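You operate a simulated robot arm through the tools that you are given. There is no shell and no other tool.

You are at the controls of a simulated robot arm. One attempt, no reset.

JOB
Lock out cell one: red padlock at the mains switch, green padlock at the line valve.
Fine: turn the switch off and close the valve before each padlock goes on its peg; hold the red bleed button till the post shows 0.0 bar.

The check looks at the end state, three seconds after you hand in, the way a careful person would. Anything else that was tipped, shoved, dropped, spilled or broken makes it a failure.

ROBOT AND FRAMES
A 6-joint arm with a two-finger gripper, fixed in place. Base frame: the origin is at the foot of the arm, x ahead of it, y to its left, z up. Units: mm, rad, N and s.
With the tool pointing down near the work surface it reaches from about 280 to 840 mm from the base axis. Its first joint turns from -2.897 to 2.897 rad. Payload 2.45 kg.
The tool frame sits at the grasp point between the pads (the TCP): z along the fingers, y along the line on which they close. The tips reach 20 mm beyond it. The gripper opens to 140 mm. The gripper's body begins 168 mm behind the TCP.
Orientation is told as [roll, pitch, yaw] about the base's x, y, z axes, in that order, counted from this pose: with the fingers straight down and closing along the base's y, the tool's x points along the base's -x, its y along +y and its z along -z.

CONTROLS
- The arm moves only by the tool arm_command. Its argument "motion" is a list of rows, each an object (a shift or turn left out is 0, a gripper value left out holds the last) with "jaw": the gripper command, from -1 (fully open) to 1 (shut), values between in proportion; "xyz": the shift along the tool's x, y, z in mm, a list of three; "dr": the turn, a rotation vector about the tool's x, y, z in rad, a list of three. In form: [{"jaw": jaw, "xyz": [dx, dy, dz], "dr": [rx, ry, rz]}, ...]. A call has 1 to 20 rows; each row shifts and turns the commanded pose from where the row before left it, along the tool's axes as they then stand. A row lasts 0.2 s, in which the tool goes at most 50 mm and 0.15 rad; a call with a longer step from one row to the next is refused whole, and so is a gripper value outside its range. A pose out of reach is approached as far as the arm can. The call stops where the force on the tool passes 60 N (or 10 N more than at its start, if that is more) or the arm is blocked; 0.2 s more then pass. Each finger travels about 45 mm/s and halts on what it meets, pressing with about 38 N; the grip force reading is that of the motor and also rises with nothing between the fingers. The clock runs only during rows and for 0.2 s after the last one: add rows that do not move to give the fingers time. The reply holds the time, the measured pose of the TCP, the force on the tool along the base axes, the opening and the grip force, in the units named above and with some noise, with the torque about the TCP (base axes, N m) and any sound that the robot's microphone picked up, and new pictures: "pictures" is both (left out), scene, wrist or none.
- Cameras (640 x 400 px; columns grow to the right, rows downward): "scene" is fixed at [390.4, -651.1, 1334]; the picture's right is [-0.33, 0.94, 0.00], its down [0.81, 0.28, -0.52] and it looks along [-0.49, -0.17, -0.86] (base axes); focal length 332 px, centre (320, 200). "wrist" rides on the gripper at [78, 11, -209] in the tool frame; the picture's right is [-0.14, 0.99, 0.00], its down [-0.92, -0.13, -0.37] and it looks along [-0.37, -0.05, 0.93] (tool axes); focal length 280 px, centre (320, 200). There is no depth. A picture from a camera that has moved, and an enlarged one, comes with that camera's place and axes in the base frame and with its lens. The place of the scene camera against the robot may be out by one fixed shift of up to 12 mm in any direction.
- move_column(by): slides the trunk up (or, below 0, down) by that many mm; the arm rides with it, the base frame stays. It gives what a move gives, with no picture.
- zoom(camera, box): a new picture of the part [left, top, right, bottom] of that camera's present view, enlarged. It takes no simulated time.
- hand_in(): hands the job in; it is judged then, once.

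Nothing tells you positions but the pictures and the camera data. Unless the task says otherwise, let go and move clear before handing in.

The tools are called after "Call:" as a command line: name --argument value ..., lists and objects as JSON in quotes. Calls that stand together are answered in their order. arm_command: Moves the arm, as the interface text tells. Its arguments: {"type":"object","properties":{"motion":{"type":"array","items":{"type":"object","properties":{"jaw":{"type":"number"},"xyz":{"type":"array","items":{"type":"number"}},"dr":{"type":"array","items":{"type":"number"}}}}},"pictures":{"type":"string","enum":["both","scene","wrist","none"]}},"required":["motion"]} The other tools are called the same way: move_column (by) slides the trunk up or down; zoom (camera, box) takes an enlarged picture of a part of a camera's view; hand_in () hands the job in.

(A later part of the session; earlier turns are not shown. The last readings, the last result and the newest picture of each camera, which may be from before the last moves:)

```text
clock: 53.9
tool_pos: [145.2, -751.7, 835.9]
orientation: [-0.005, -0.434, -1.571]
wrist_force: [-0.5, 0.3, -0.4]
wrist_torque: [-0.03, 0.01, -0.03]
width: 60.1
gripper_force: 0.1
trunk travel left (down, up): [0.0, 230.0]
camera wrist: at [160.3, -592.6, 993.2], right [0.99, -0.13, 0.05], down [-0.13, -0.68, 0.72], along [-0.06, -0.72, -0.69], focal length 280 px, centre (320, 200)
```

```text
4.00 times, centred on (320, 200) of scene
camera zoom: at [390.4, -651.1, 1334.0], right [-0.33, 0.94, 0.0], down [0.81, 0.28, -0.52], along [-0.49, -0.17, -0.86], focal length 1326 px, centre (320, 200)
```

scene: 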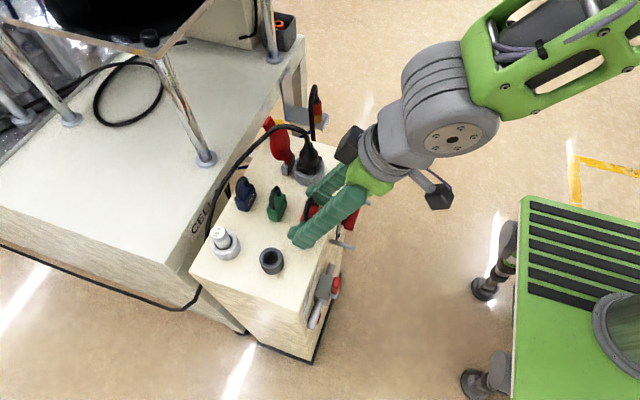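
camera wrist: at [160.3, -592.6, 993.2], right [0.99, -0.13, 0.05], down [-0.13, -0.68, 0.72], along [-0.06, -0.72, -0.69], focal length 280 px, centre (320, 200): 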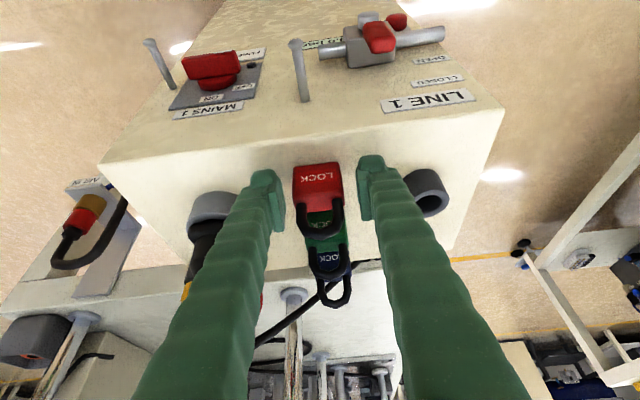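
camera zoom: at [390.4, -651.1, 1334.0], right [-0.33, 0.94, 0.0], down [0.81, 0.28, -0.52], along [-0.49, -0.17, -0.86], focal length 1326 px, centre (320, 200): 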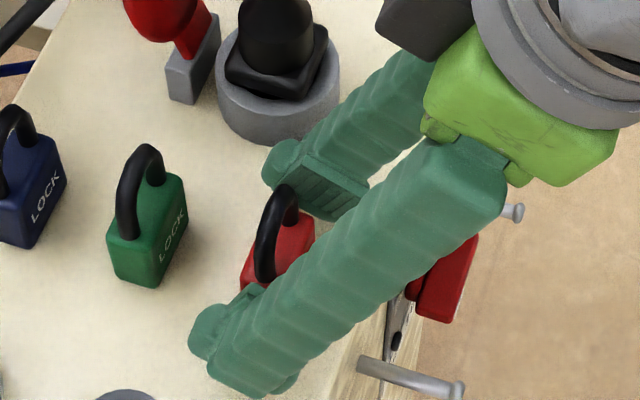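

Still no contact force and about 3 mm to go, with the padlock slightly left of the finger centre. I'll nudge over, finish the descent and close.

Call:
arm_command --motion '[{"jaw": 0.14, "xyz": [0, -2.5, 3]}, {}]' --pictures "none"

Call:
arm_command --motion '[{"jaw": 0.3}, {"jaw": 0.4}, {"jaw": 0.5}, {"jaw": 1}, {"jaw": 1}, {"jaw": 1}]' --pictures "both"

Call:
zoom --camera "wrist" --box '[220, 110, 420, 270]'

```text
clock: 54.5
tool_pos: [144.1, -753.6, 834.1]
orientation: [-0.005, -0.433, -1.57]
wrist_force: [0.0, 0.4, 0.2]
wrist_torque: [-0.02, -0.02, -0.02]
width: 60.0
gripper_force: 0.1
trunk travel left (down, up): [0.0, 230.0]
```

```text
clock: 55.9
tool_pos: [144.3, -754.8, 832.7]
orientation: [-0.006, -0.432, -1.571]
wrist_force: [-0.6, 0.2, 0.0]
wrist_torque: [0.01, -0.04, 0.0]
width: 40.5
gripper_force: 37.7
trunk travel left (down, up): [0.0, 230.0]
camera wrist: at [158.3, -593.7, 990.3], right [0.99, -0.13, 0.05], down [-0.13, -0.68, 0.72], along [-0.06, -0.72, -0.69], focal length 280 px, centre (320, 200)
```

scene: 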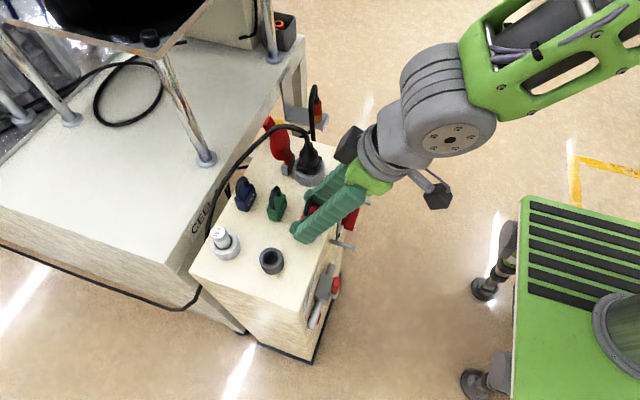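
wrist: 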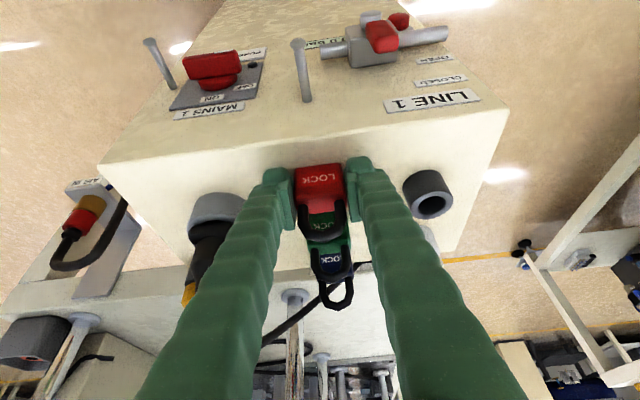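

```text
2.50 times, centred on (320, 190) of wrist
camera zoom: at [158.3, -593.7, 990.3], right [0.99, -0.13, 0.05], down [-0.13, -0.68, 0.72], along [-0.06, -0.72, -0.69], focal length 701 px, centre (320, 225)
```

zoom: 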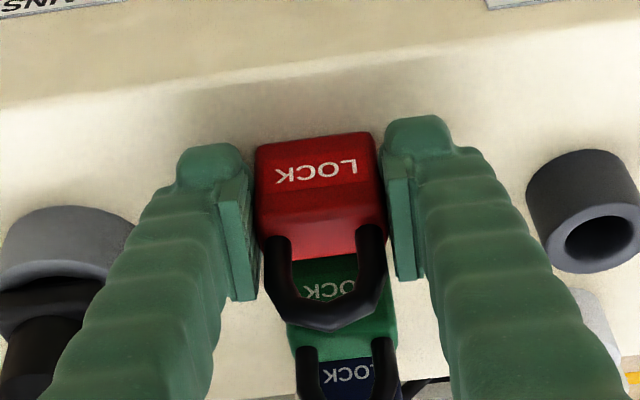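

The red padlock is gripped (40.5 mm, 38 N). I'll lift it straight up, then bring it out in front of the post.

Call:
arm_command --motion '[{"jaw": 1, "xyz": [-4.2, 0, -9.1]}, {"xyz": [-8.4, 0, -18.2]}, {"xyz": [-8.4, 0, -18.2]}, {"xyz": [-8.4, 0, -18.2]}, {"xyz": [27, 0, -12.6]}, {"xyz": [27, 0, -12.6]}, {"xyz": [27, 0, -12.6]}, {"xyz": [27, 0, -12.6]}, {}]' --pictures "both"

Call:
zoom --camera "wrist" --box '[220, 110, 420, 270]'

```text
clock: 57.9
tool_pos: [144.4, -635.1, 903.7]
orientation: [-0.004, -0.433, -1.571]
wrist_force: [-0.3, 0.1, -1.6]
wrist_torque: [-0.04, 0.05, 0.02]
width: 40.7
gripper_force: 38.2
trunk travel left (down, up): [0.0, 230.0]
camera wrist: at [158.8, -474.2, 1059.8], right [0.99, -0.13, 0.05], down [-0.13, -0.68, 0.72], along [-0.06, -0.72, -0.69], focal length 280 px, centre (320, 200)
```

scene: 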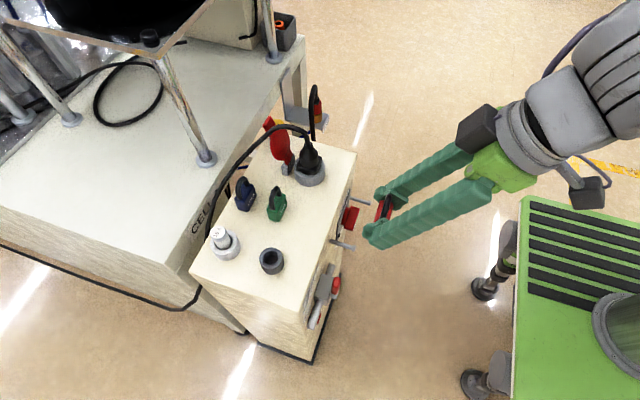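
wrist: 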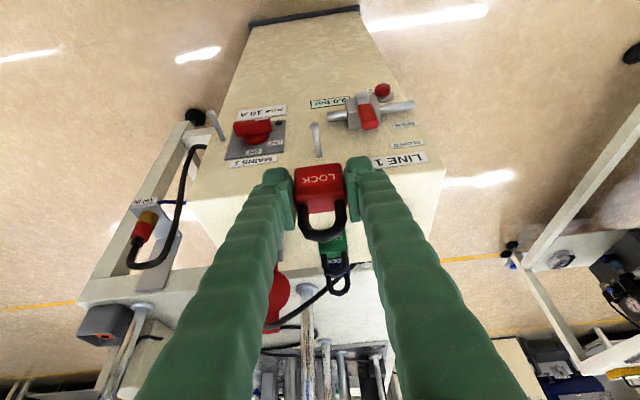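

```text
2.50 times, centred on (320, 190) of wrist
camera zoom: at [158.8, -474.2, 1059.8], right [0.99, -0.13, 0.05], down [-0.13, -0.68, 0.72], along [-0.06, -0.72, -0.69], focal length 701 px, centre (320, 225)
```

zoom: 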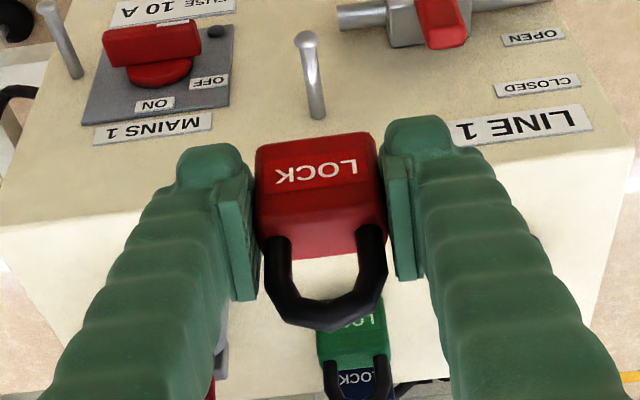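

The padlock is held securely in free air in front of the post. I'll carry it across to in front of the mains peg.

Call:
arm_command --motion '[{"jaw": 1, "xyz": [0, -26, 0]}, {"xyz": [0, -26, 0]}, {"xyz": [0, -26, 0]}, {"xyz": [0, -26, 0]}, {"xyz": [0, -26, 0]}, {"xyz": [0, -26.5, 0]}, {"xyz": [18, 0, -8.4]}, {"xyz": [8.4, 0, 18.2]}, {"xyz": [8.4, 0, 18.2]}, {"xyz": [8.4, 0, 18.2]}, {"xyz": [8.4, 0, 18.2]}, {}]' --pictures "both"

```text
clock: 60.5
tool_pos: [-12.1, -614.1, 824.5]
orientation: [-0.005, -0.432, -1.57]
wrist_force: [-0.5, 0.2, -1.5]
wrist_torque: [0.02, 0.02, -0.02]
width: 40.7
gripper_force: 38.1
trunk travel left (down, up): [0.0, 230.0]
camera wrist: at [1.8, -454.7, 981.8], right [0.99, -0.13, 0.05], down [-0.13, -0.68, 0.72], along [-0.06, -0.72, -0.69], focal length 280 px, centre (320, 200)
```

scene: 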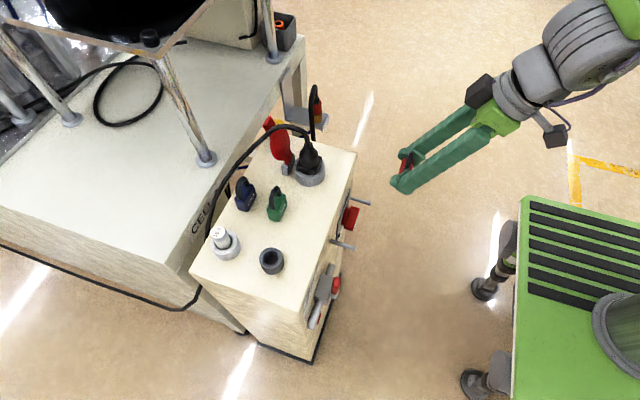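
wrist: 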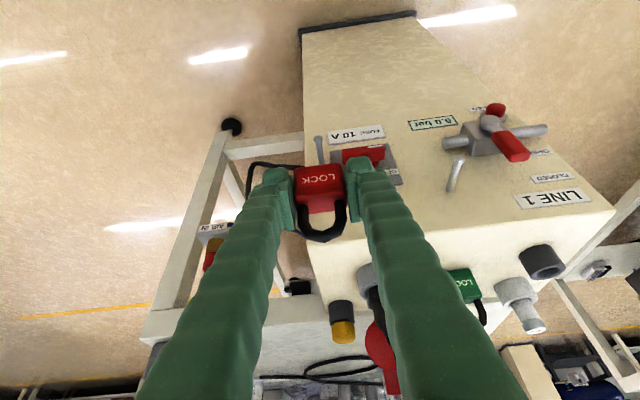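

Peg 1 now shows directly beyond the padlock. I'll add about 15° of tilt here in free space and check the arm follows it.

Call:
arm_command --motion '[{"jaw": 1, "dr": [0, -0.09, 0]}, {"dr": [0, -0.09, 0]}, {"dr": [0, -0.09, 0]}, {}]' --pictures "both"

Call:
zoom --camera "wrist" --box '[240, 60, 420, 240]'

```text
clock: 61.5
tool_pos: [-0.8, -632.6, 838.8]
orientation: [0.039, -0.69, -1.601]
wrist_force: [-0.1, 0.3, -1.1]
wrist_torque: [-0.01, 0.02, 0.01]
width: 40.4
gripper_force: 38.3
out of reach, approached as far as the arm can: row 2, 3
trunk travel left (down, up): [0.0, 230.0]
camera wrist: at [8.5, -438.3, 950.0], right [0.99, -0.11, 0.12], down [-0.16, -0.47, 0.87], along [-0.04, -0.87, -0.49], focal length 280 px, centre (320, 200)
```

scene: 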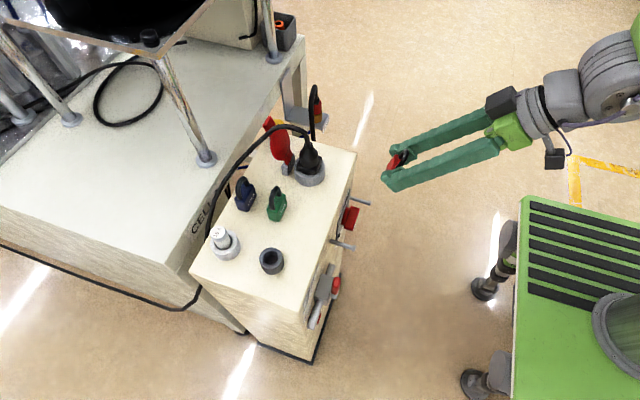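
wrist: 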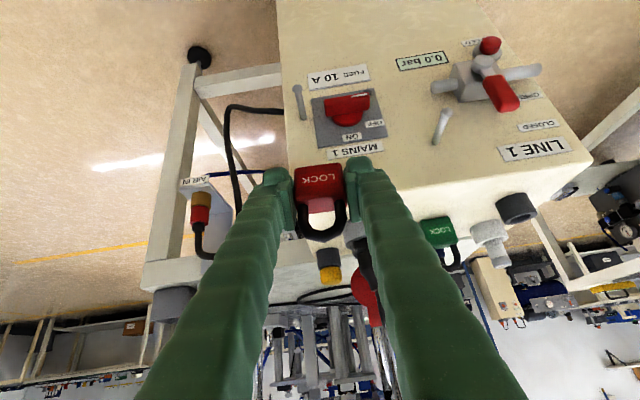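

```text
2.22 times, centred on (330, 150) of wrist
camera zoom: at [8.5, -438.3, 950.0], right [0.99, -0.11, 0.12], down [-0.16, -0.47, 0.87], along [-0.04, -0.87, -0.49], focal length 623 px, centre (298, 311)
```

zoom: 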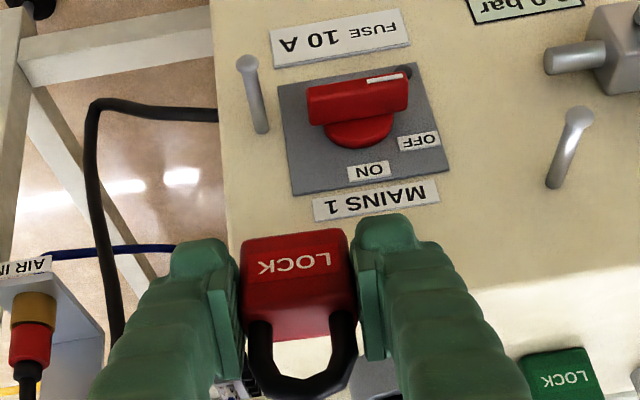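

The arm hit its fold limit there, so the pose drifted slightly; lower down it has room. I'll descend in front of the peg and correct the small skew.

Call:
arm_command --motion '[{"jaw": 1, "xyz": [17.3, -2.7, 19.4]}, {"xyz": [17.3, -2.7, 19.4]}, {"xyz": [17.3, -2.7, 19.4]}, {"xyz": [17.3, -2.7, 19.4]}, {"xyz": [17.3, -2.7, 19.4], "dr": [0.02, 0, -0.023]}, {}, {}]' --pictures "both"

Call:
zoom --camera "wrist" --box '[240, 80, 420, 240]'

Call:
zoom --camera "scene" --box '[320, 150, 440, 250]'

```text
clock: 63.1
tool_pos: [-9.0, -695.8, 743.8]
orientation: [0.029, -0.678, -1.589]
wrist_force: [-0.5, 10.8, -7.2]
wrist_torque: [0.15, -0.08, -0.11]
width: 40.5
gripper_force: 37.8
out of reach, approached as far as the arm can: row 1, 2, 3, 4, 5
trunk travel left (down, up): [0.0, 230.0]
camera wrist: at [-0.3, -502.2, 856.5], right [0.99, -0.11, 0.11], down [-0.15, -0.49, 0.86], along [-0.04, -0.87, -0.5], focal length 280 px, centre (320, 200)
```

scene: 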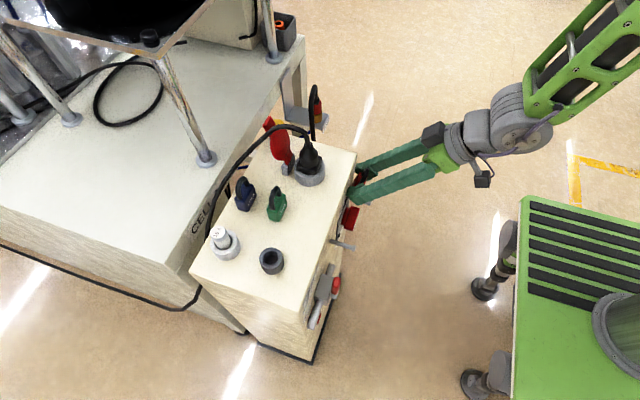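
wrist: 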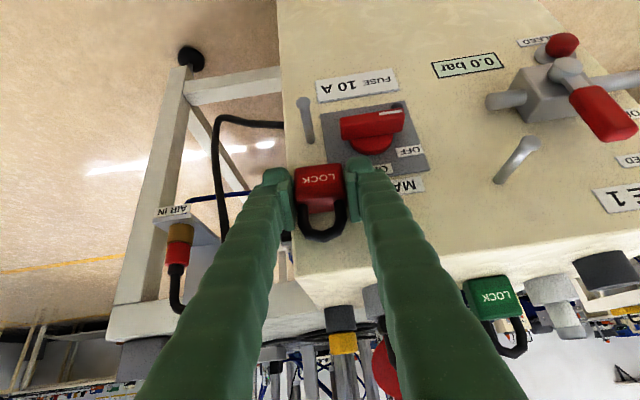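

```text
2.50 times, centred on (330, 160) of wrist
camera zoom: at [-0.3, -502.2, 856.5], right [0.99, -0.11, 0.11], down [-0.15, -0.49, 0.86], along [-0.04, -0.87, -0.5], focal length 701 px, centre (295, 300)
```

zoom: 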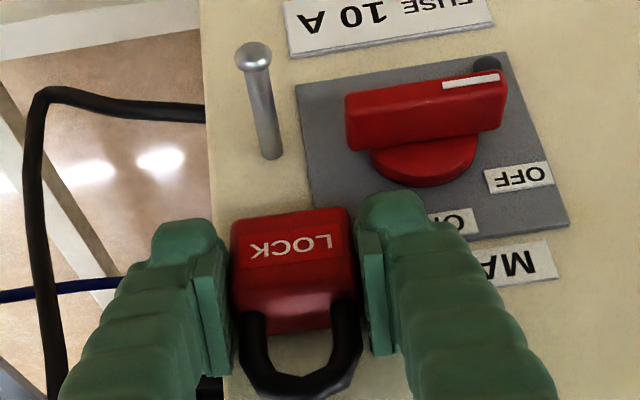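

```text
4.00 times, centred on (380, 200) of scene
camera zoom: at [390.4, -651.1, 1334.0], right [-0.33, 0.94, 0.0], down [0.81, 0.28, -0.52], along [-0.49, -0.17, -0.86], focal length 1326 px, centre (80, 200)
```

zoom: 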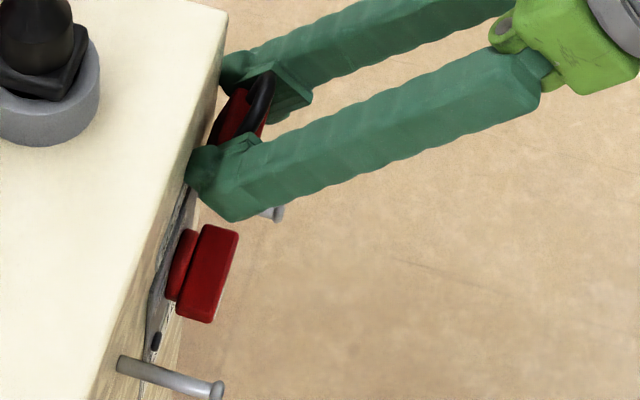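

The arm pushed outward against a wrist limit and the fingertips are now lightly touching the post face (about 11 N). I'll back off straight away while reducing the tilt.

Call:
arm_command --motion '[{"jaw": 1, "xyz": [6.2, 0, -5], "dr": [0, 0.06, 0]}, {"xyz": [9, 0, -7], "dr": [0, 0.08, 0]}, {"xyz": [15, 0, -10], "dr": [0, 0.08, 0]}, {"xyz": [20, 0, -10], "dr": [0, 0.04, 0]}, {}, {}]' --pictures "both"

Call:
zoom --camera "wrist" --box '[240, 80, 420, 240]'

Call:
zoom --camera "scene" --box '[320, 150, 440, 250]'

```text
clock: 64.5
tool_pos: [-8.9, -639.1, 746.6]
orientation: [0.025, -0.422, -1.581]
wrist_force: [-0.3, 0.0, -1.2]
wrist_torque: [0.02, 0.02, 0.02]
width: 40.5
gripper_force: 38.0
trunk travel left (down, up): [0.0, 230.0]
camera wrist: at [0.1, -480.5, 906.0], right [0.99, -0.12, 0.08], down [-0.14, -0.69, 0.71], along [-0.03, -0.71, -0.7], focal length 280 px, centre (320, 200)
```

scene: 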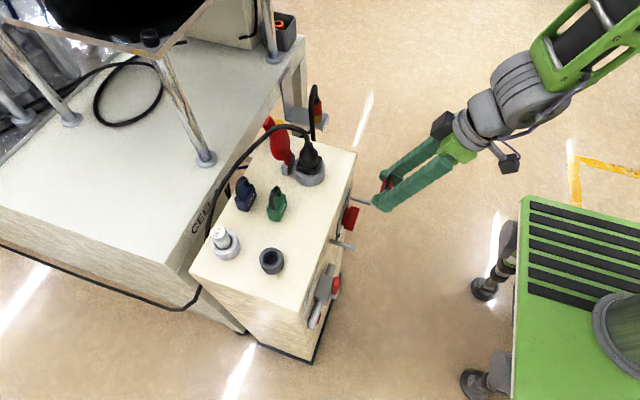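
wrist: 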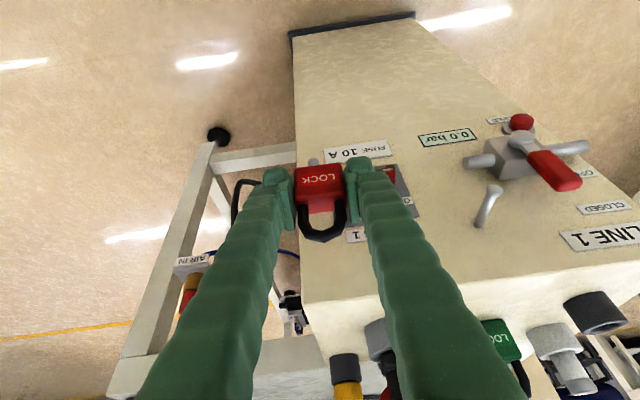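

```text
2.50 times, centred on (330, 160) of wrist
camera zoom: at [0.1, -480.5, 906.0], right [0.99, -0.12, 0.08], down [-0.14, -0.69, 0.71], along [-0.03, -0.71, -0.7], focal length 701 px, centre (295, 300)
```

zoom: 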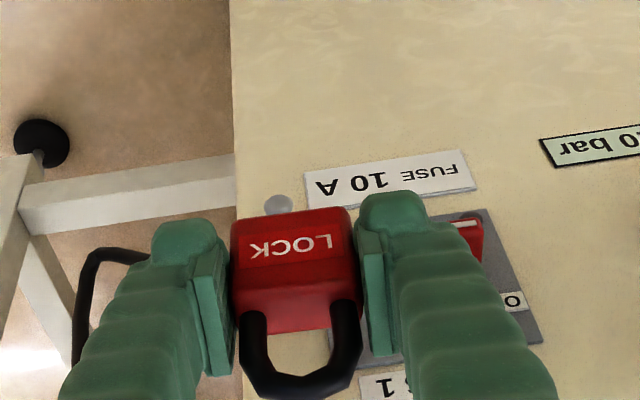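

```text
4.00 times, centred on (380, 200) of scene
camera zoom: at [390.4, -651.1, 1334.0], right [-0.33, 0.94, 0.0], down [0.81, 0.28, -0.52], along [-0.49, -0.17, -0.86], focal length 1326 px, centre (80, 200)
```

zoom: 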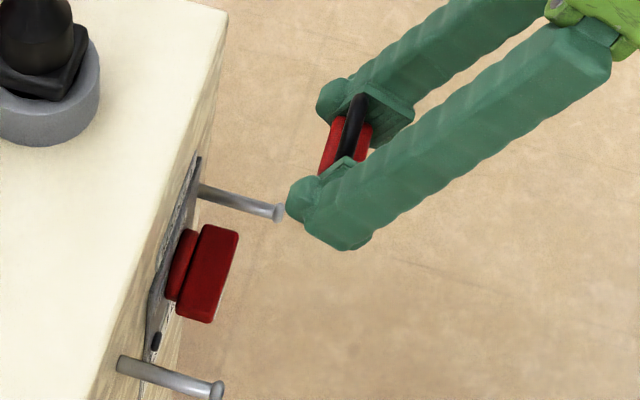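

Clear again and the padlock hasn't moved in the jaws. I'll keep the 25° tilt, add a small yaw so the left finger stays away from the switch fin, then lower in front of peg 1.

Call:
arm_command --motion '[{"jaw": 1, "dr": [-0.036, 0.003, -0.137]}, {"xyz": [13.3, -0.8, 21.9]}, {"xyz": [13.3, -0.8, 21.9]}, {}]' --pictures "none"

```text
clock: 65.5
tool_pos: [-13.4, -631.1, 695.6]
orientation: [0.0, -0.422, -1.43]
wrist_force: [0.1, 0.1, -1.3]
wrist_torque: [0.0, 0.02, 0.04]
width: 40.6
gripper_force: 37.8
trunk travel left (down, up): [0.0, 230.0]
```

The pose is tracking cleanly with no limit flags. I'll go down the rest of the way, still in front of the peg tip, and look.

Call:
arm_command --motion '[{"jaw": 1, "xyz": [13.3, -0.5, 21.9]}, {"xyz": [13.3, -0.5, 21.9]}, {}]' --pictures "both"

Call:
zoom --camera "wrist" --box '[260, 120, 400, 250]'

Call:
zoom --camera "scene" --box '[320, 150, 440, 250]'

```text
clock: 66.3
tool_pos: [-14.5, -624.6, 644.2]
orientation: [0.001, -0.422, -1.431]
wrist_force: [-0.1, -0.6, -1.7]
wrist_torque: [0.0, -0.01, -0.01]
width: 40.5
gripper_force: 37.9
trunk travel left (down, up): [0.0, 230.0]
camera wrist: at [-24.3, -467.5, 802.4], right [1.0, 0.01, 0.06], down [-0.03, -0.7, 0.71], along [0.05, -0.71, -0.7], focal length 280 px, centre (320, 200)
```

scene: 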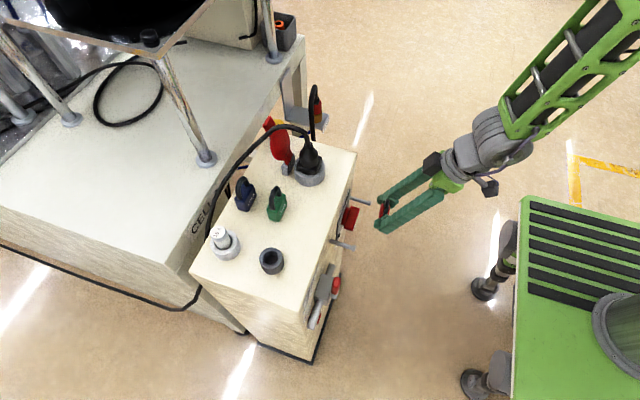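
wrist: 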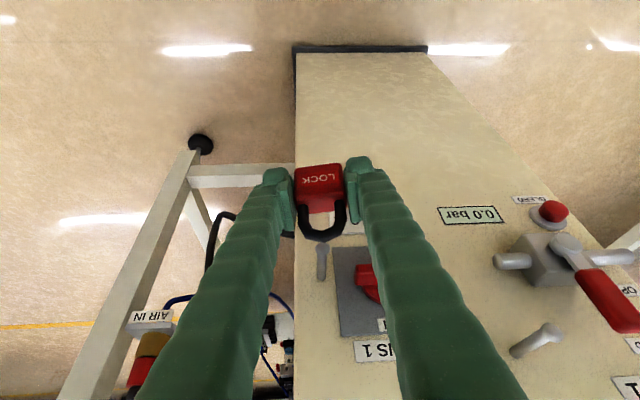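

```text
3.08 times, centred on (330, 185) of wrist
camera zoom: at [-24.3, -467.5, 802.4], right [1.0, 0.01, 0.06], down [-0.03, -0.7, 0.71], along [0.05, -0.71, -0.7], focal length 863 px, centre (289, 246)
```

zoom: 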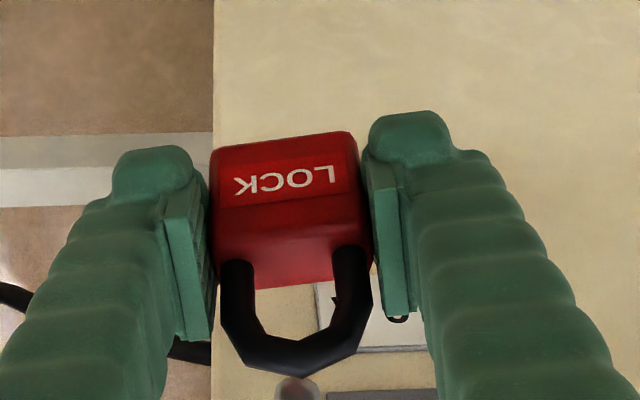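

```text
4.00 times, centred on (380, 200) of scene
camera zoom: at [390.4, -651.1, 1334.0], right [-0.33, 0.94, 0.0], down [0.81, 0.28, -0.52], along [-0.49, -0.17, -0.86], focal length 1326 px, centre (80, 200)
```

zoom: 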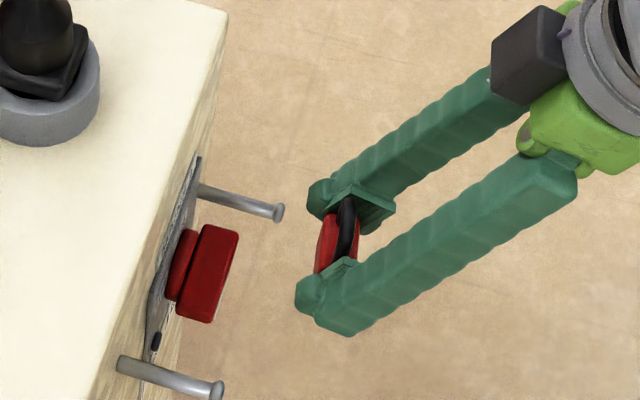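

The padlock is in front of the peg, and the peg tip shows just past the shackle. I'll zoom in on the loop and peg to check alignment.

Call:
zoom --camera "wrist" --box '[280, 180, 370, 290]'

```text
3.64 times, centred on (325, 235) of wrist
camera zoom: at [-24.3, -467.5, 802.4], right [1.0, 0.01, 0.06], down [-0.03, -0.7, 0.71], along [0.05, -0.71, -0.7], focal length 1020 px, centre (302, 73)
```

zoom: 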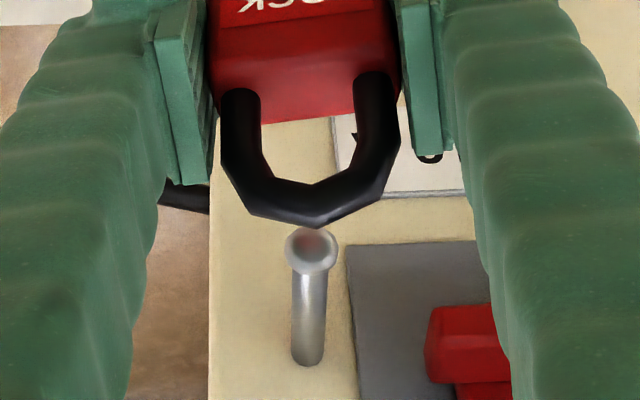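

Loop and peg line up to within about 1 mm sideways and 3 mm in height. I'll correct that and advance until the peg head is entering the loop.

Call:
arm_command --motion '[{"jaw": 1, "xyz": [-1.4, 1, -2.7]}, {"xyz": [-10.8, -1.7, 4.9]}, {"xyz": [-10.8, -1.7, 4.9]}, {"xyz": [-7.2, -1.1, 3.2]}, {}]' --pictures "both"

Call:
zoom --camera "wrist" --box '[280, 160, 370, 270]'

Call:
zoom --camera "scene" --box '[340, 170, 420, 240]'

```text
clock: 67.5
tool_pos: [-13.8, -659.3, 648.1]
orientation: [-0.001, -0.422, -1.429]
wrist_force: [-0.6, -0.7, 0.9]
wrist_torque: [0.02, -0.07, -0.01]
width: 40.6
gripper_force: 37.5
trunk travel left (down, up): [0.0, 230.0]
camera wrist: at [-23.5, -500.6, 807.4], right [1.0, 0.01, 0.06], down [-0.03, -0.7, 0.71], along [0.05, -0.71, -0.7], focal length 280 px, centre (320, 200)
```

scene: 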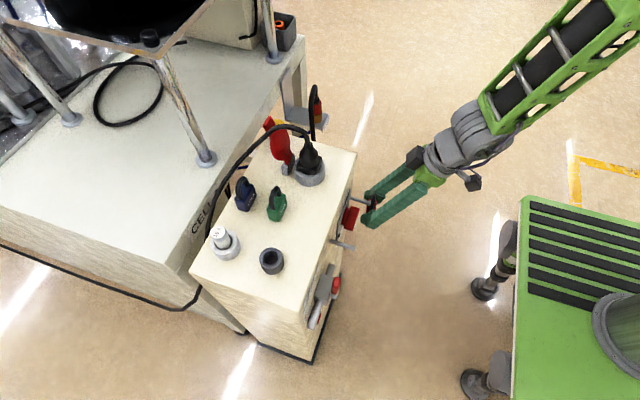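
wrist: 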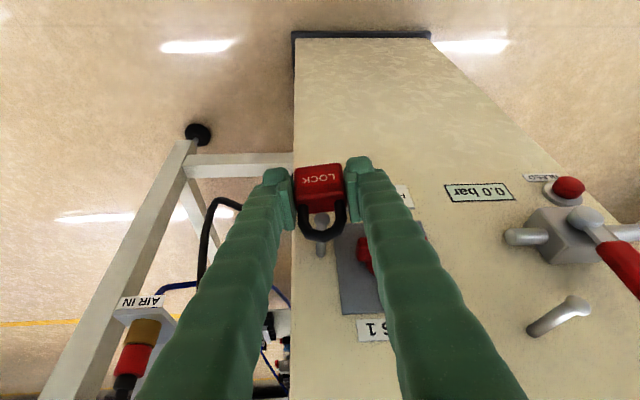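

```text
3.64 times, centred on (325, 215) of wrist
camera zoom: at [-23.5, -500.6, 807.4], right [1.0, 0.01, 0.06], down [-0.03, -0.7, 0.71], along [0.05, -0.71, -0.7], focal length 1020 px, centre (302, 146)
```

zoom: 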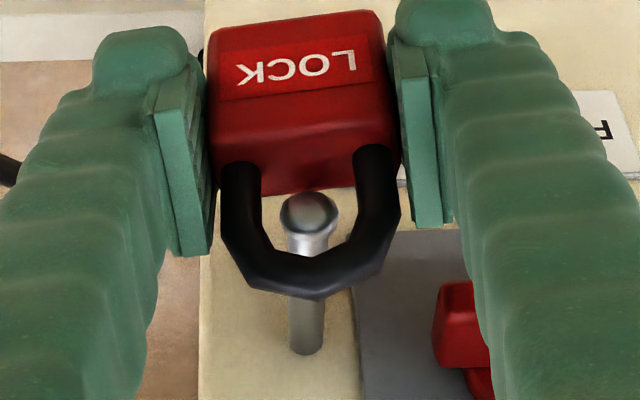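

```text
5.71 times, centred on (380, 205) of scene
camera zoom: at [390.4, -651.1, 1334.0], right [-0.33, 0.94, 0.0], down [0.81, 0.28, -0.52], along [-0.49, -0.17, -0.86], focal length 1894 px, centre (-23, 171)
```

zoom: 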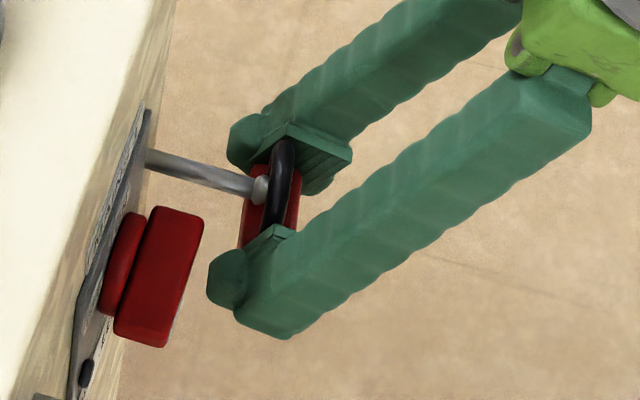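

The peg head is centred in the loop from this view. I'll lower 2 mm to balance the clearance and push the padlock on about 15 mm.

Call:
arm_command --motion '[{"jaw": 1, "xyz": [0.8, 0, 1.8]}, {"xyz": [-4.5, -0.7, 2]}, {"xyz": [-4.5, -0.7, 2]}, {"xyz": [-4.5, -0.7, 2]}, {}]' --pictures "both"

Call:
zoom --camera "wrist" --box '[280, 160, 370, 270]'

Call:
zoom --camera "scene" --box '[340, 170, 420, 240]'

```text
clock: 68.7
tool_pos: [-12.5, -672.9, 645.6]
orientation: [-0.002, -0.423, -1.431]
wrist_force: [0.1, -0.6, -0.6]
wrist_torque: [0.01, -0.01, 0.02]
width: 40.6
gripper_force: 38.4
trunk travel left (down, up): [0.0, 230.0]
camera wrist: at [-22.1, -514.6, 805.0], right [1.0, 0.01, 0.06], down [-0.03, -0.7, 0.71], along [0.05, -0.71, -0.7], focal length 280 px, centre (320, 200)
```

scene: 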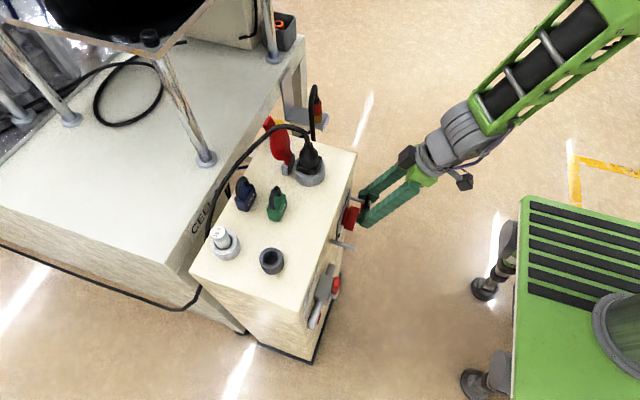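
wrist: 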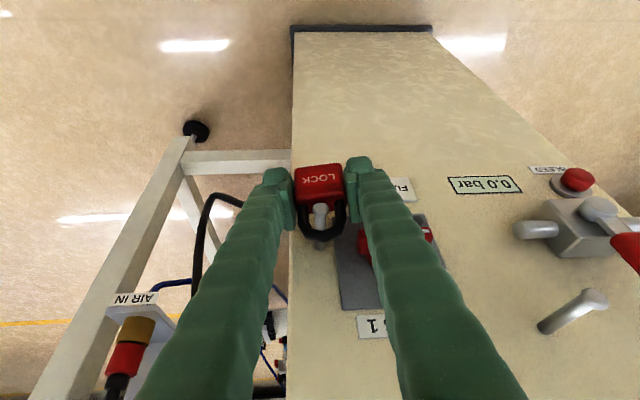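

```text
3.64 times, centred on (325, 215) of wrist
camera zoom: at [-22.1, -514.6, 805.0], right [1.0, 0.01, 0.06], down [-0.03, -0.7, 0.71], along [0.05, -0.71, -0.7], focal length 1020 px, centre (302, 146)
```

zoom: 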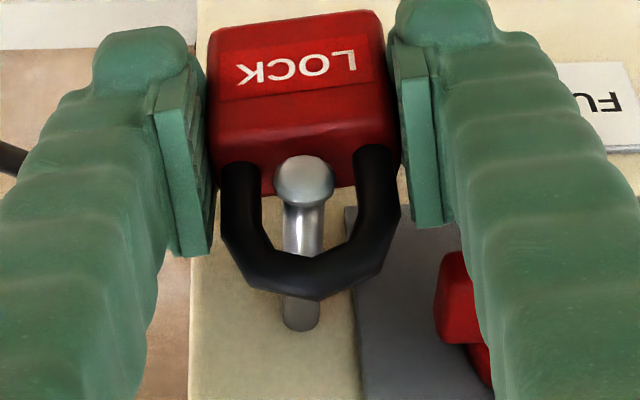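

```text
5.71 times, centred on (380, 205) of scene
camera zoom: at [390.4, -651.1, 1334.0], right [-0.33, 0.94, 0.0], down [0.81, 0.28, -0.52], along [-0.49, -0.17, -0.86], focal length 1894 px, centre (-23, 171)
```

zoom: 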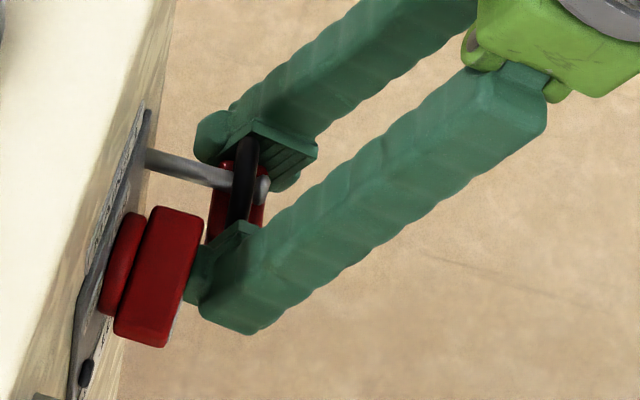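

The peg runs through the shackle with its head in front. I'll go 3 mm deeper, then lower gently until the shackle rests on the peg.

Call:
arm_command --motion '[{"jaw": 1, "xyz": [-2.7, -0.4, 1.2]}, {"xyz": [1.2, 0, 2.7]}, {"xyz": [0.8, 0, 1.8]}, {"xyz": [0.4, 0, 0.9]}, {}]' --pictures "both"

Call:
zoom --camera "wrist" --box '[280, 160, 370, 270]'

Call:
zoom --camera "scene" --box '[340, 170, 420, 240]'

```text
clock: 69.9
tool_pos: [-12.5, -674.7, 638.7]
orientation: [0.0, -0.422, -1.432]
wrist_force: [-0.8, 0.8, -1.0]
wrist_torque: [0.01, -0.03, -0.02]
width: 40.7
gripper_force: 37.9
trunk travel left (down, up): [0.0, 230.0]
camera wrist: at [-21.8, -518.3, 798.7], right [1.0, 0.01, 0.06], down [-0.03, -0.7, 0.71], along [0.05, -0.71, -0.7], focal length 280 px, centre (320, 200)
```

scene: 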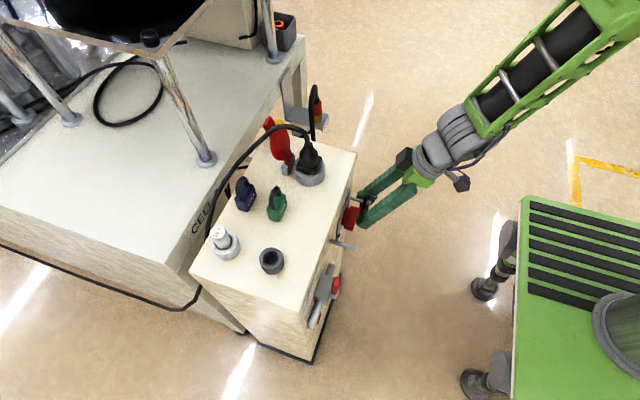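
wrist: 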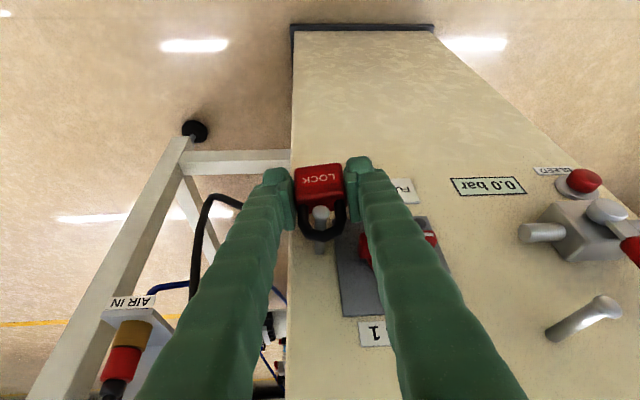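

```text
3.64 times, centred on (325, 215) of wrist
camera zoom: at [-21.8, -518.3, 798.7], right [1.0, 0.01, 0.06], down [-0.03, -0.7, 0.71], along [0.05, -0.71, -0.7], focal length 1020 px, centre (302, 146)
```

zoom: 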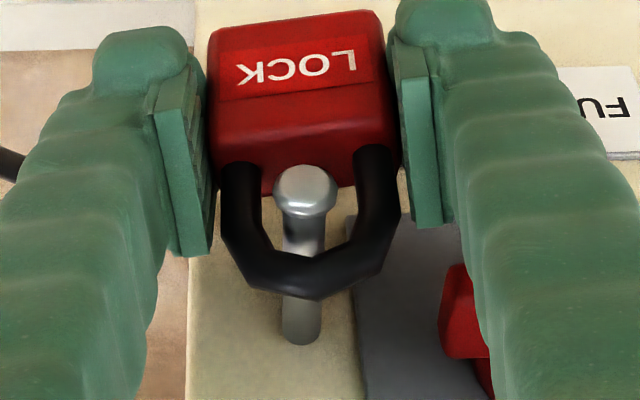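

```text
5.71 times, centred on (380, 205) of scene
camera zoom: at [390.4, -651.1, 1334.0], right [-0.33, 0.94, 0.0], down [0.81, 0.28, -0.52], along [-0.49, -0.17, -0.86], focal length 1894 px, centre (-23, 171)
```

zoom: 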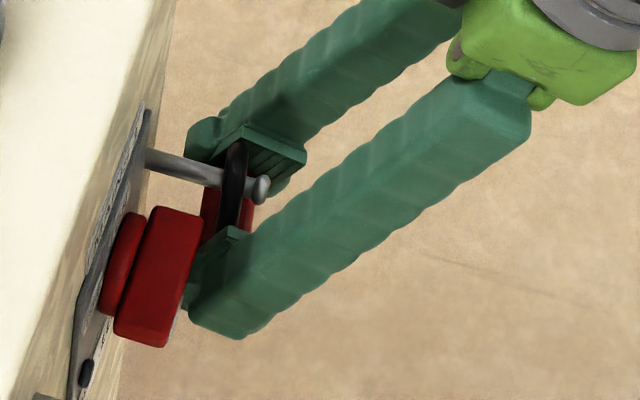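

It looks good, with the peg just under the arc of the shackle. I'll lower 2 mm more, then open the jaws slightly to release.

Call:
arm_command --motion '[{"jaw": 1, "xyz": [0.8, 0, 1.8]}, {"jaw": 0.4}, {"jaw": 0.35}, {"jaw": 0.3}, {"jaw": 0.25}, {"jaw": 0.25}, {"jaw": 0.25}]' --pictures "both"

Call:
zoom --camera "wrist" --box '[280, 150, 370, 270]'

Call:
zoom --camera "scene" --box '[340, 170, 420, 240]'

```text
clock: 71.5
tool_pos: [-12.4, -675.7, 638.5]
orientation: [0.0, -0.423, -1.432]
wrist_force: [-0.1, -0.6, 1.4]
wrist_torque: [-0.02, -0.01, -0.04]
width: 52.6
gripper_force: 0.1
trunk travel left (down, up): [0.0, 230.0]
camera wrist: at [-22.1, -517.9, 797.3], right [1.0, 0.01, 0.06], down [-0.03, -0.7, 0.71], along [0.05, -0.71, -0.7], focal length 280 px, centre (320, 200)
```

scene: 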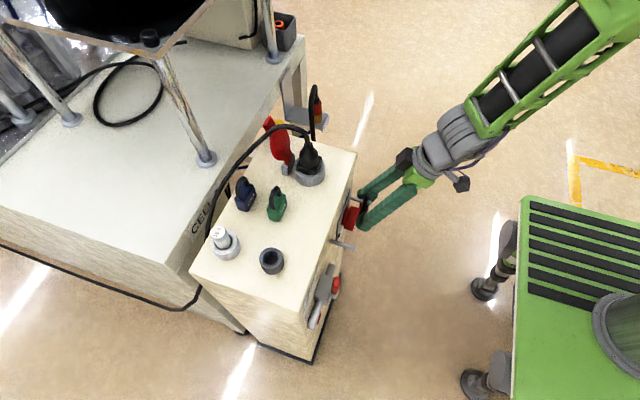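
wrist: 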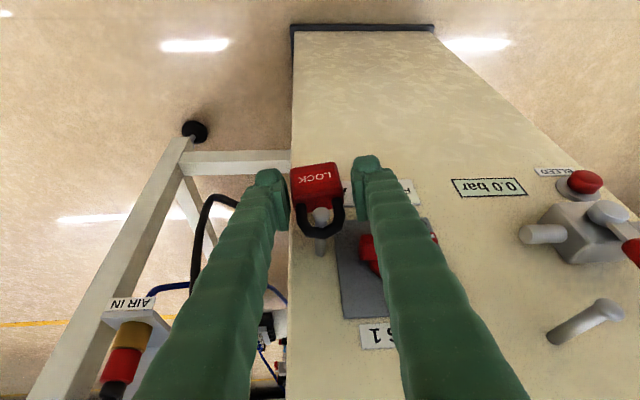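

```text
3.33 times, centred on (325, 210) of wrist
camera zoom: at [-22.1, -517.9, 797.3], right [1.0, 0.01, 0.06], down [-0.03, -0.7, 0.71], along [0.05, -0.71, -0.7], focal length 935 px, centre (303, 167)
```

zoom: 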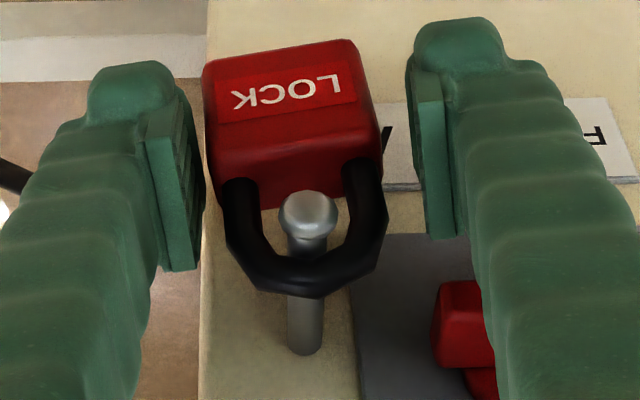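

```text
5.71 times, centred on (380, 205) of scene
camera zoom: at [390.4, -651.1, 1334.0], right [-0.33, 0.94, 0.0], down [0.81, 0.28, -0.52], along [-0.49, -0.17, -0.86], focal length 1894 px, centre (-23, 171)
```

zoom: 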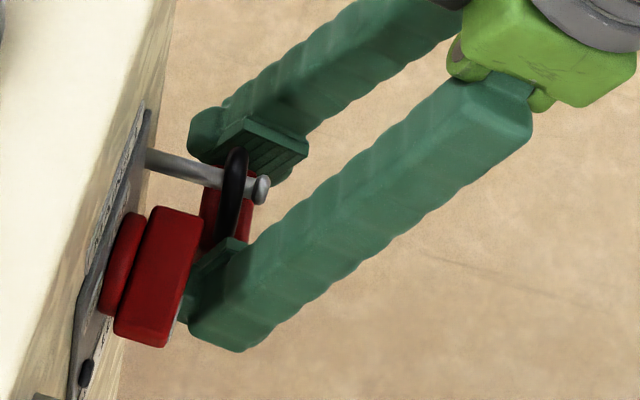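

The red padlock hangs freely on the peg behind its head. I'll recentre the open jaws around it and back straight out.

Call:
arm_command --motion '[{"jaw": 0.25, "xyz": [0, -4.5, 0]}, {"xyz": [4.5, 0.7, -2]}, {"xyz": [9, 1.4, -4]}, {"xyz": [13.5, 2.1, -6]}, {"xyz": [18, 2.8, -8]}, {}]' --pictures "both"

Call:
zoom --camera "wrist" --box '[270, 170, 400, 290]'

Call:
zoom --camera "scene" --box '[320, 160, 420, 260]'

```text
clock: 72.9
tool_pos: [-15.8, -627.8, 638.6]
orientation: [0.0, -0.422, -1.431]
wrist_force: [-0.1, 0.0, -0.2]
wrist_torque: [-0.02, 0.03, 0.01]
width: 52.3
gripper_force: 0.1
trunk travel left (down, up): [0.0, 230.0]
camera wrist: at [-25.5, -469.8, 796.8], right [1.0, 0.01, 0.06], down [-0.03, -0.7, 0.71], along [0.05, -0.71, -0.7], focal length 280 px, centre (320, 200)
```

scene: 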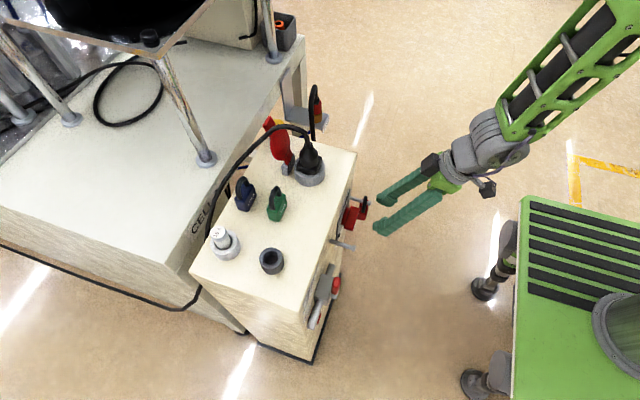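
wrist: 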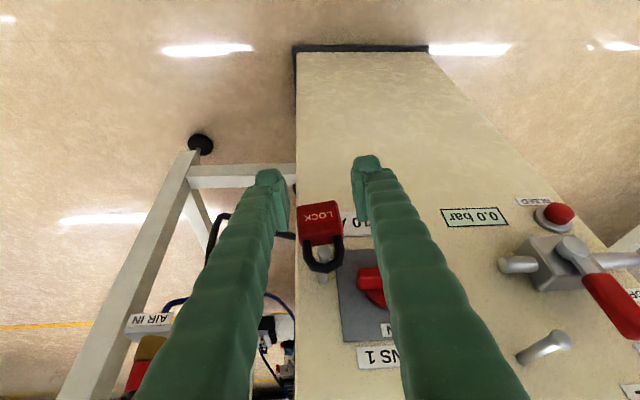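

```text
3.33 times, centred on (335, 230) of wrist
camera zoom: at [-25.5, -469.8, 796.8], right [1.0, 0.01, 0.06], down [-0.03, -0.7, 0.71], along [0.05, -0.71, -0.7], focal length 935 px, centre (270, 100)
```

zoom: 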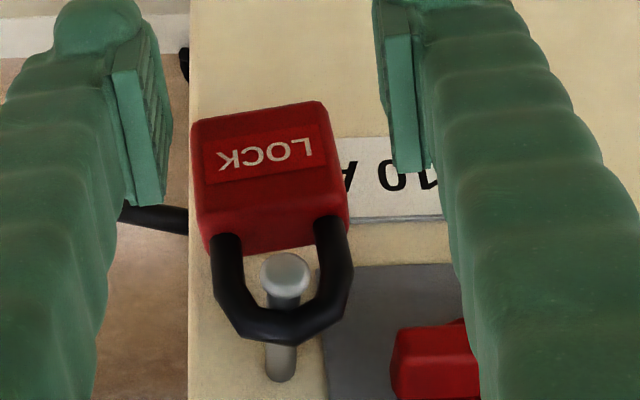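

```text
4.00 times, centred on (370, 210) of scene
camera zoom: at [390.4, -651.1, 1334.0], right [-0.33, 0.94, 0.0], down [0.81, 0.28, -0.52], along [-0.49, -0.17, -0.86], focal length 1326 px, centre (120, 160)
```

zoom: 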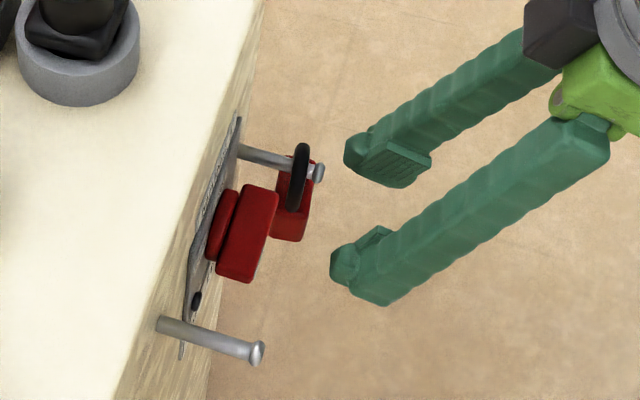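

The red padlock hangs properly on peg 1. Next is the green one: I'll rise, undo the yaw and move over to get a clear look at it and the cable and plug next to it.

Call:
arm_command --motion '[{"jaw": 0.25, "xyz": [-16.8, 0, -37.4]}, {"xyz": [-16.8, 0, -37.4]}, {"xyz": [-16.8, 0, -37.4]}, {"xyz": [-16.8, 0, -37.4]}, {"xyz": [-16.8, 0, -37.4]}, {"xyz": [-16.8, 0, -37.4]}, {"xyz": [-16.8, 0, -37.4]}, {"dr": [0.057, 0, 0.128]}, {"xyz": [0, 40, 0]}, {"xyz": [0, 40, 0]}, {"xyz": [0, 40, 0]}, {"xyz": [0, 40, 0]}, {}]' --pictures "both"

```text
clock: 75.7
tool_pos: [143.1, -622.8, 924.1]
orientation: [0.0, -0.423, -1.571]
wrist_force: [0.3, 0.3, 0.0]
wrist_torque: [0.04, 0.06, -0.03]
width: 52.3
gripper_force: 0.0
trunk travel left (down, up): [0.0, 230.0]
camera wrist: at [156.2, -465.7, 1083.4], right [0.99, -0.12, 0.06], down [-0.13, -0.69, 0.71], along [-0.05, -0.71, -0.7], focal length 280 px, centre (320, 200)
```

scene: 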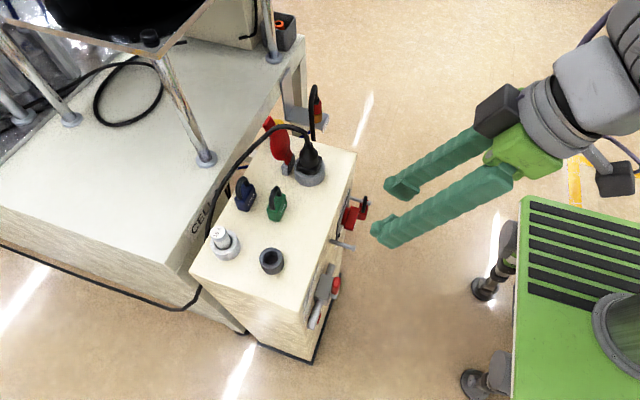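
wrist: 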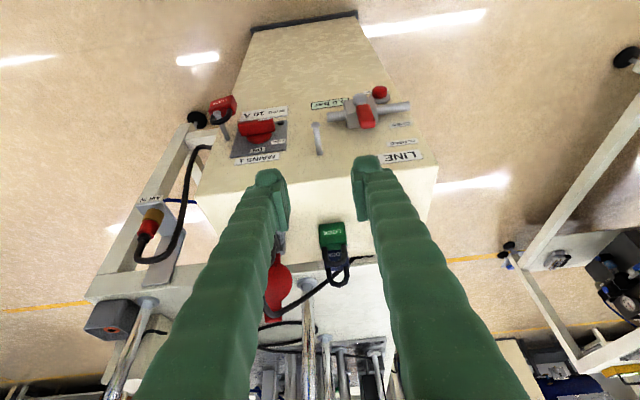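

I'll move up and in above the green padlock and open the jaws wide for an unobstructed look at the plug and cable.

Call:
arm_command --motion '[{"jaw": -1, "xyz": [-35, 1, -20]}, {"xyz": [-35, 1, -10]}, {"xyz": [-30, 1, 10]}, {}, {}, {}]' --pictures "both"

Call:
zoom --camera "wrist" --box '[220, 160, 460, 360]'

Call:
zoom --camera "scene" --box '[200, 90, 350, 240]'

```text
clock: 77.1
tool_pos: [147.3, -707.5, 982.5]
orientation: [0.002, -0.422, -1.571]
wrist_force: [0.0, -0.1, 0.7]
wrist_torque: [0.0, -0.01, 0.0]
width: 140.1
gripper_force: 0.1
trunk travel left (down, up): [0.0, 230.0]
camera wrist: at [159.4, -550.3, 1142.1], right [0.99, -0.12, 0.06], down [-0.13, -0.69, 0.71], along [-0.05, -0.71, -0.7], focal length 280 px, centre (320, 200)
```

scene: 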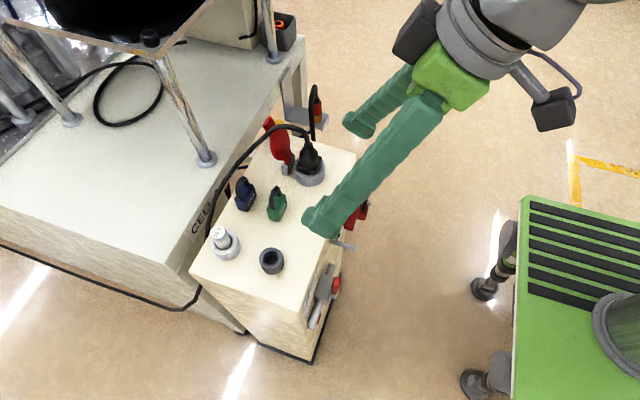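
wrist: 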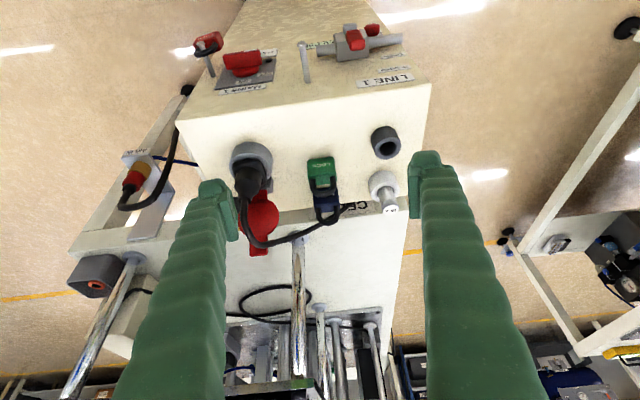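

```text
2.00 times, centred on (340, 260) of wrist
camera zoom: at [159.4, -550.3, 1142.1], right [0.99, -0.12, 0.06], down [-0.13, -0.69, 0.71], along [-0.05, -0.71, -0.7], focal length 561 px, centre (280, 80)
```

zoom: 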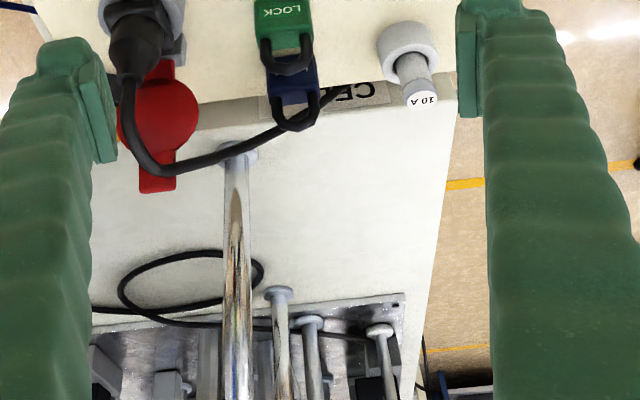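

```text
2.67 times, centred on (275, 165) of scene
camera zoom: at [390.4, -651.1, 1334.0], right [-0.33, 0.94, 0.0], down [0.81, 0.28, -0.52], along [-0.49, -0.17, -0.86], focal length 884 px, centre (440, 293)
```

zoom: 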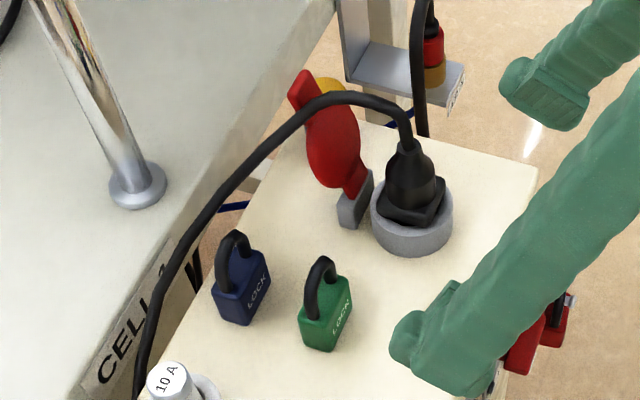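

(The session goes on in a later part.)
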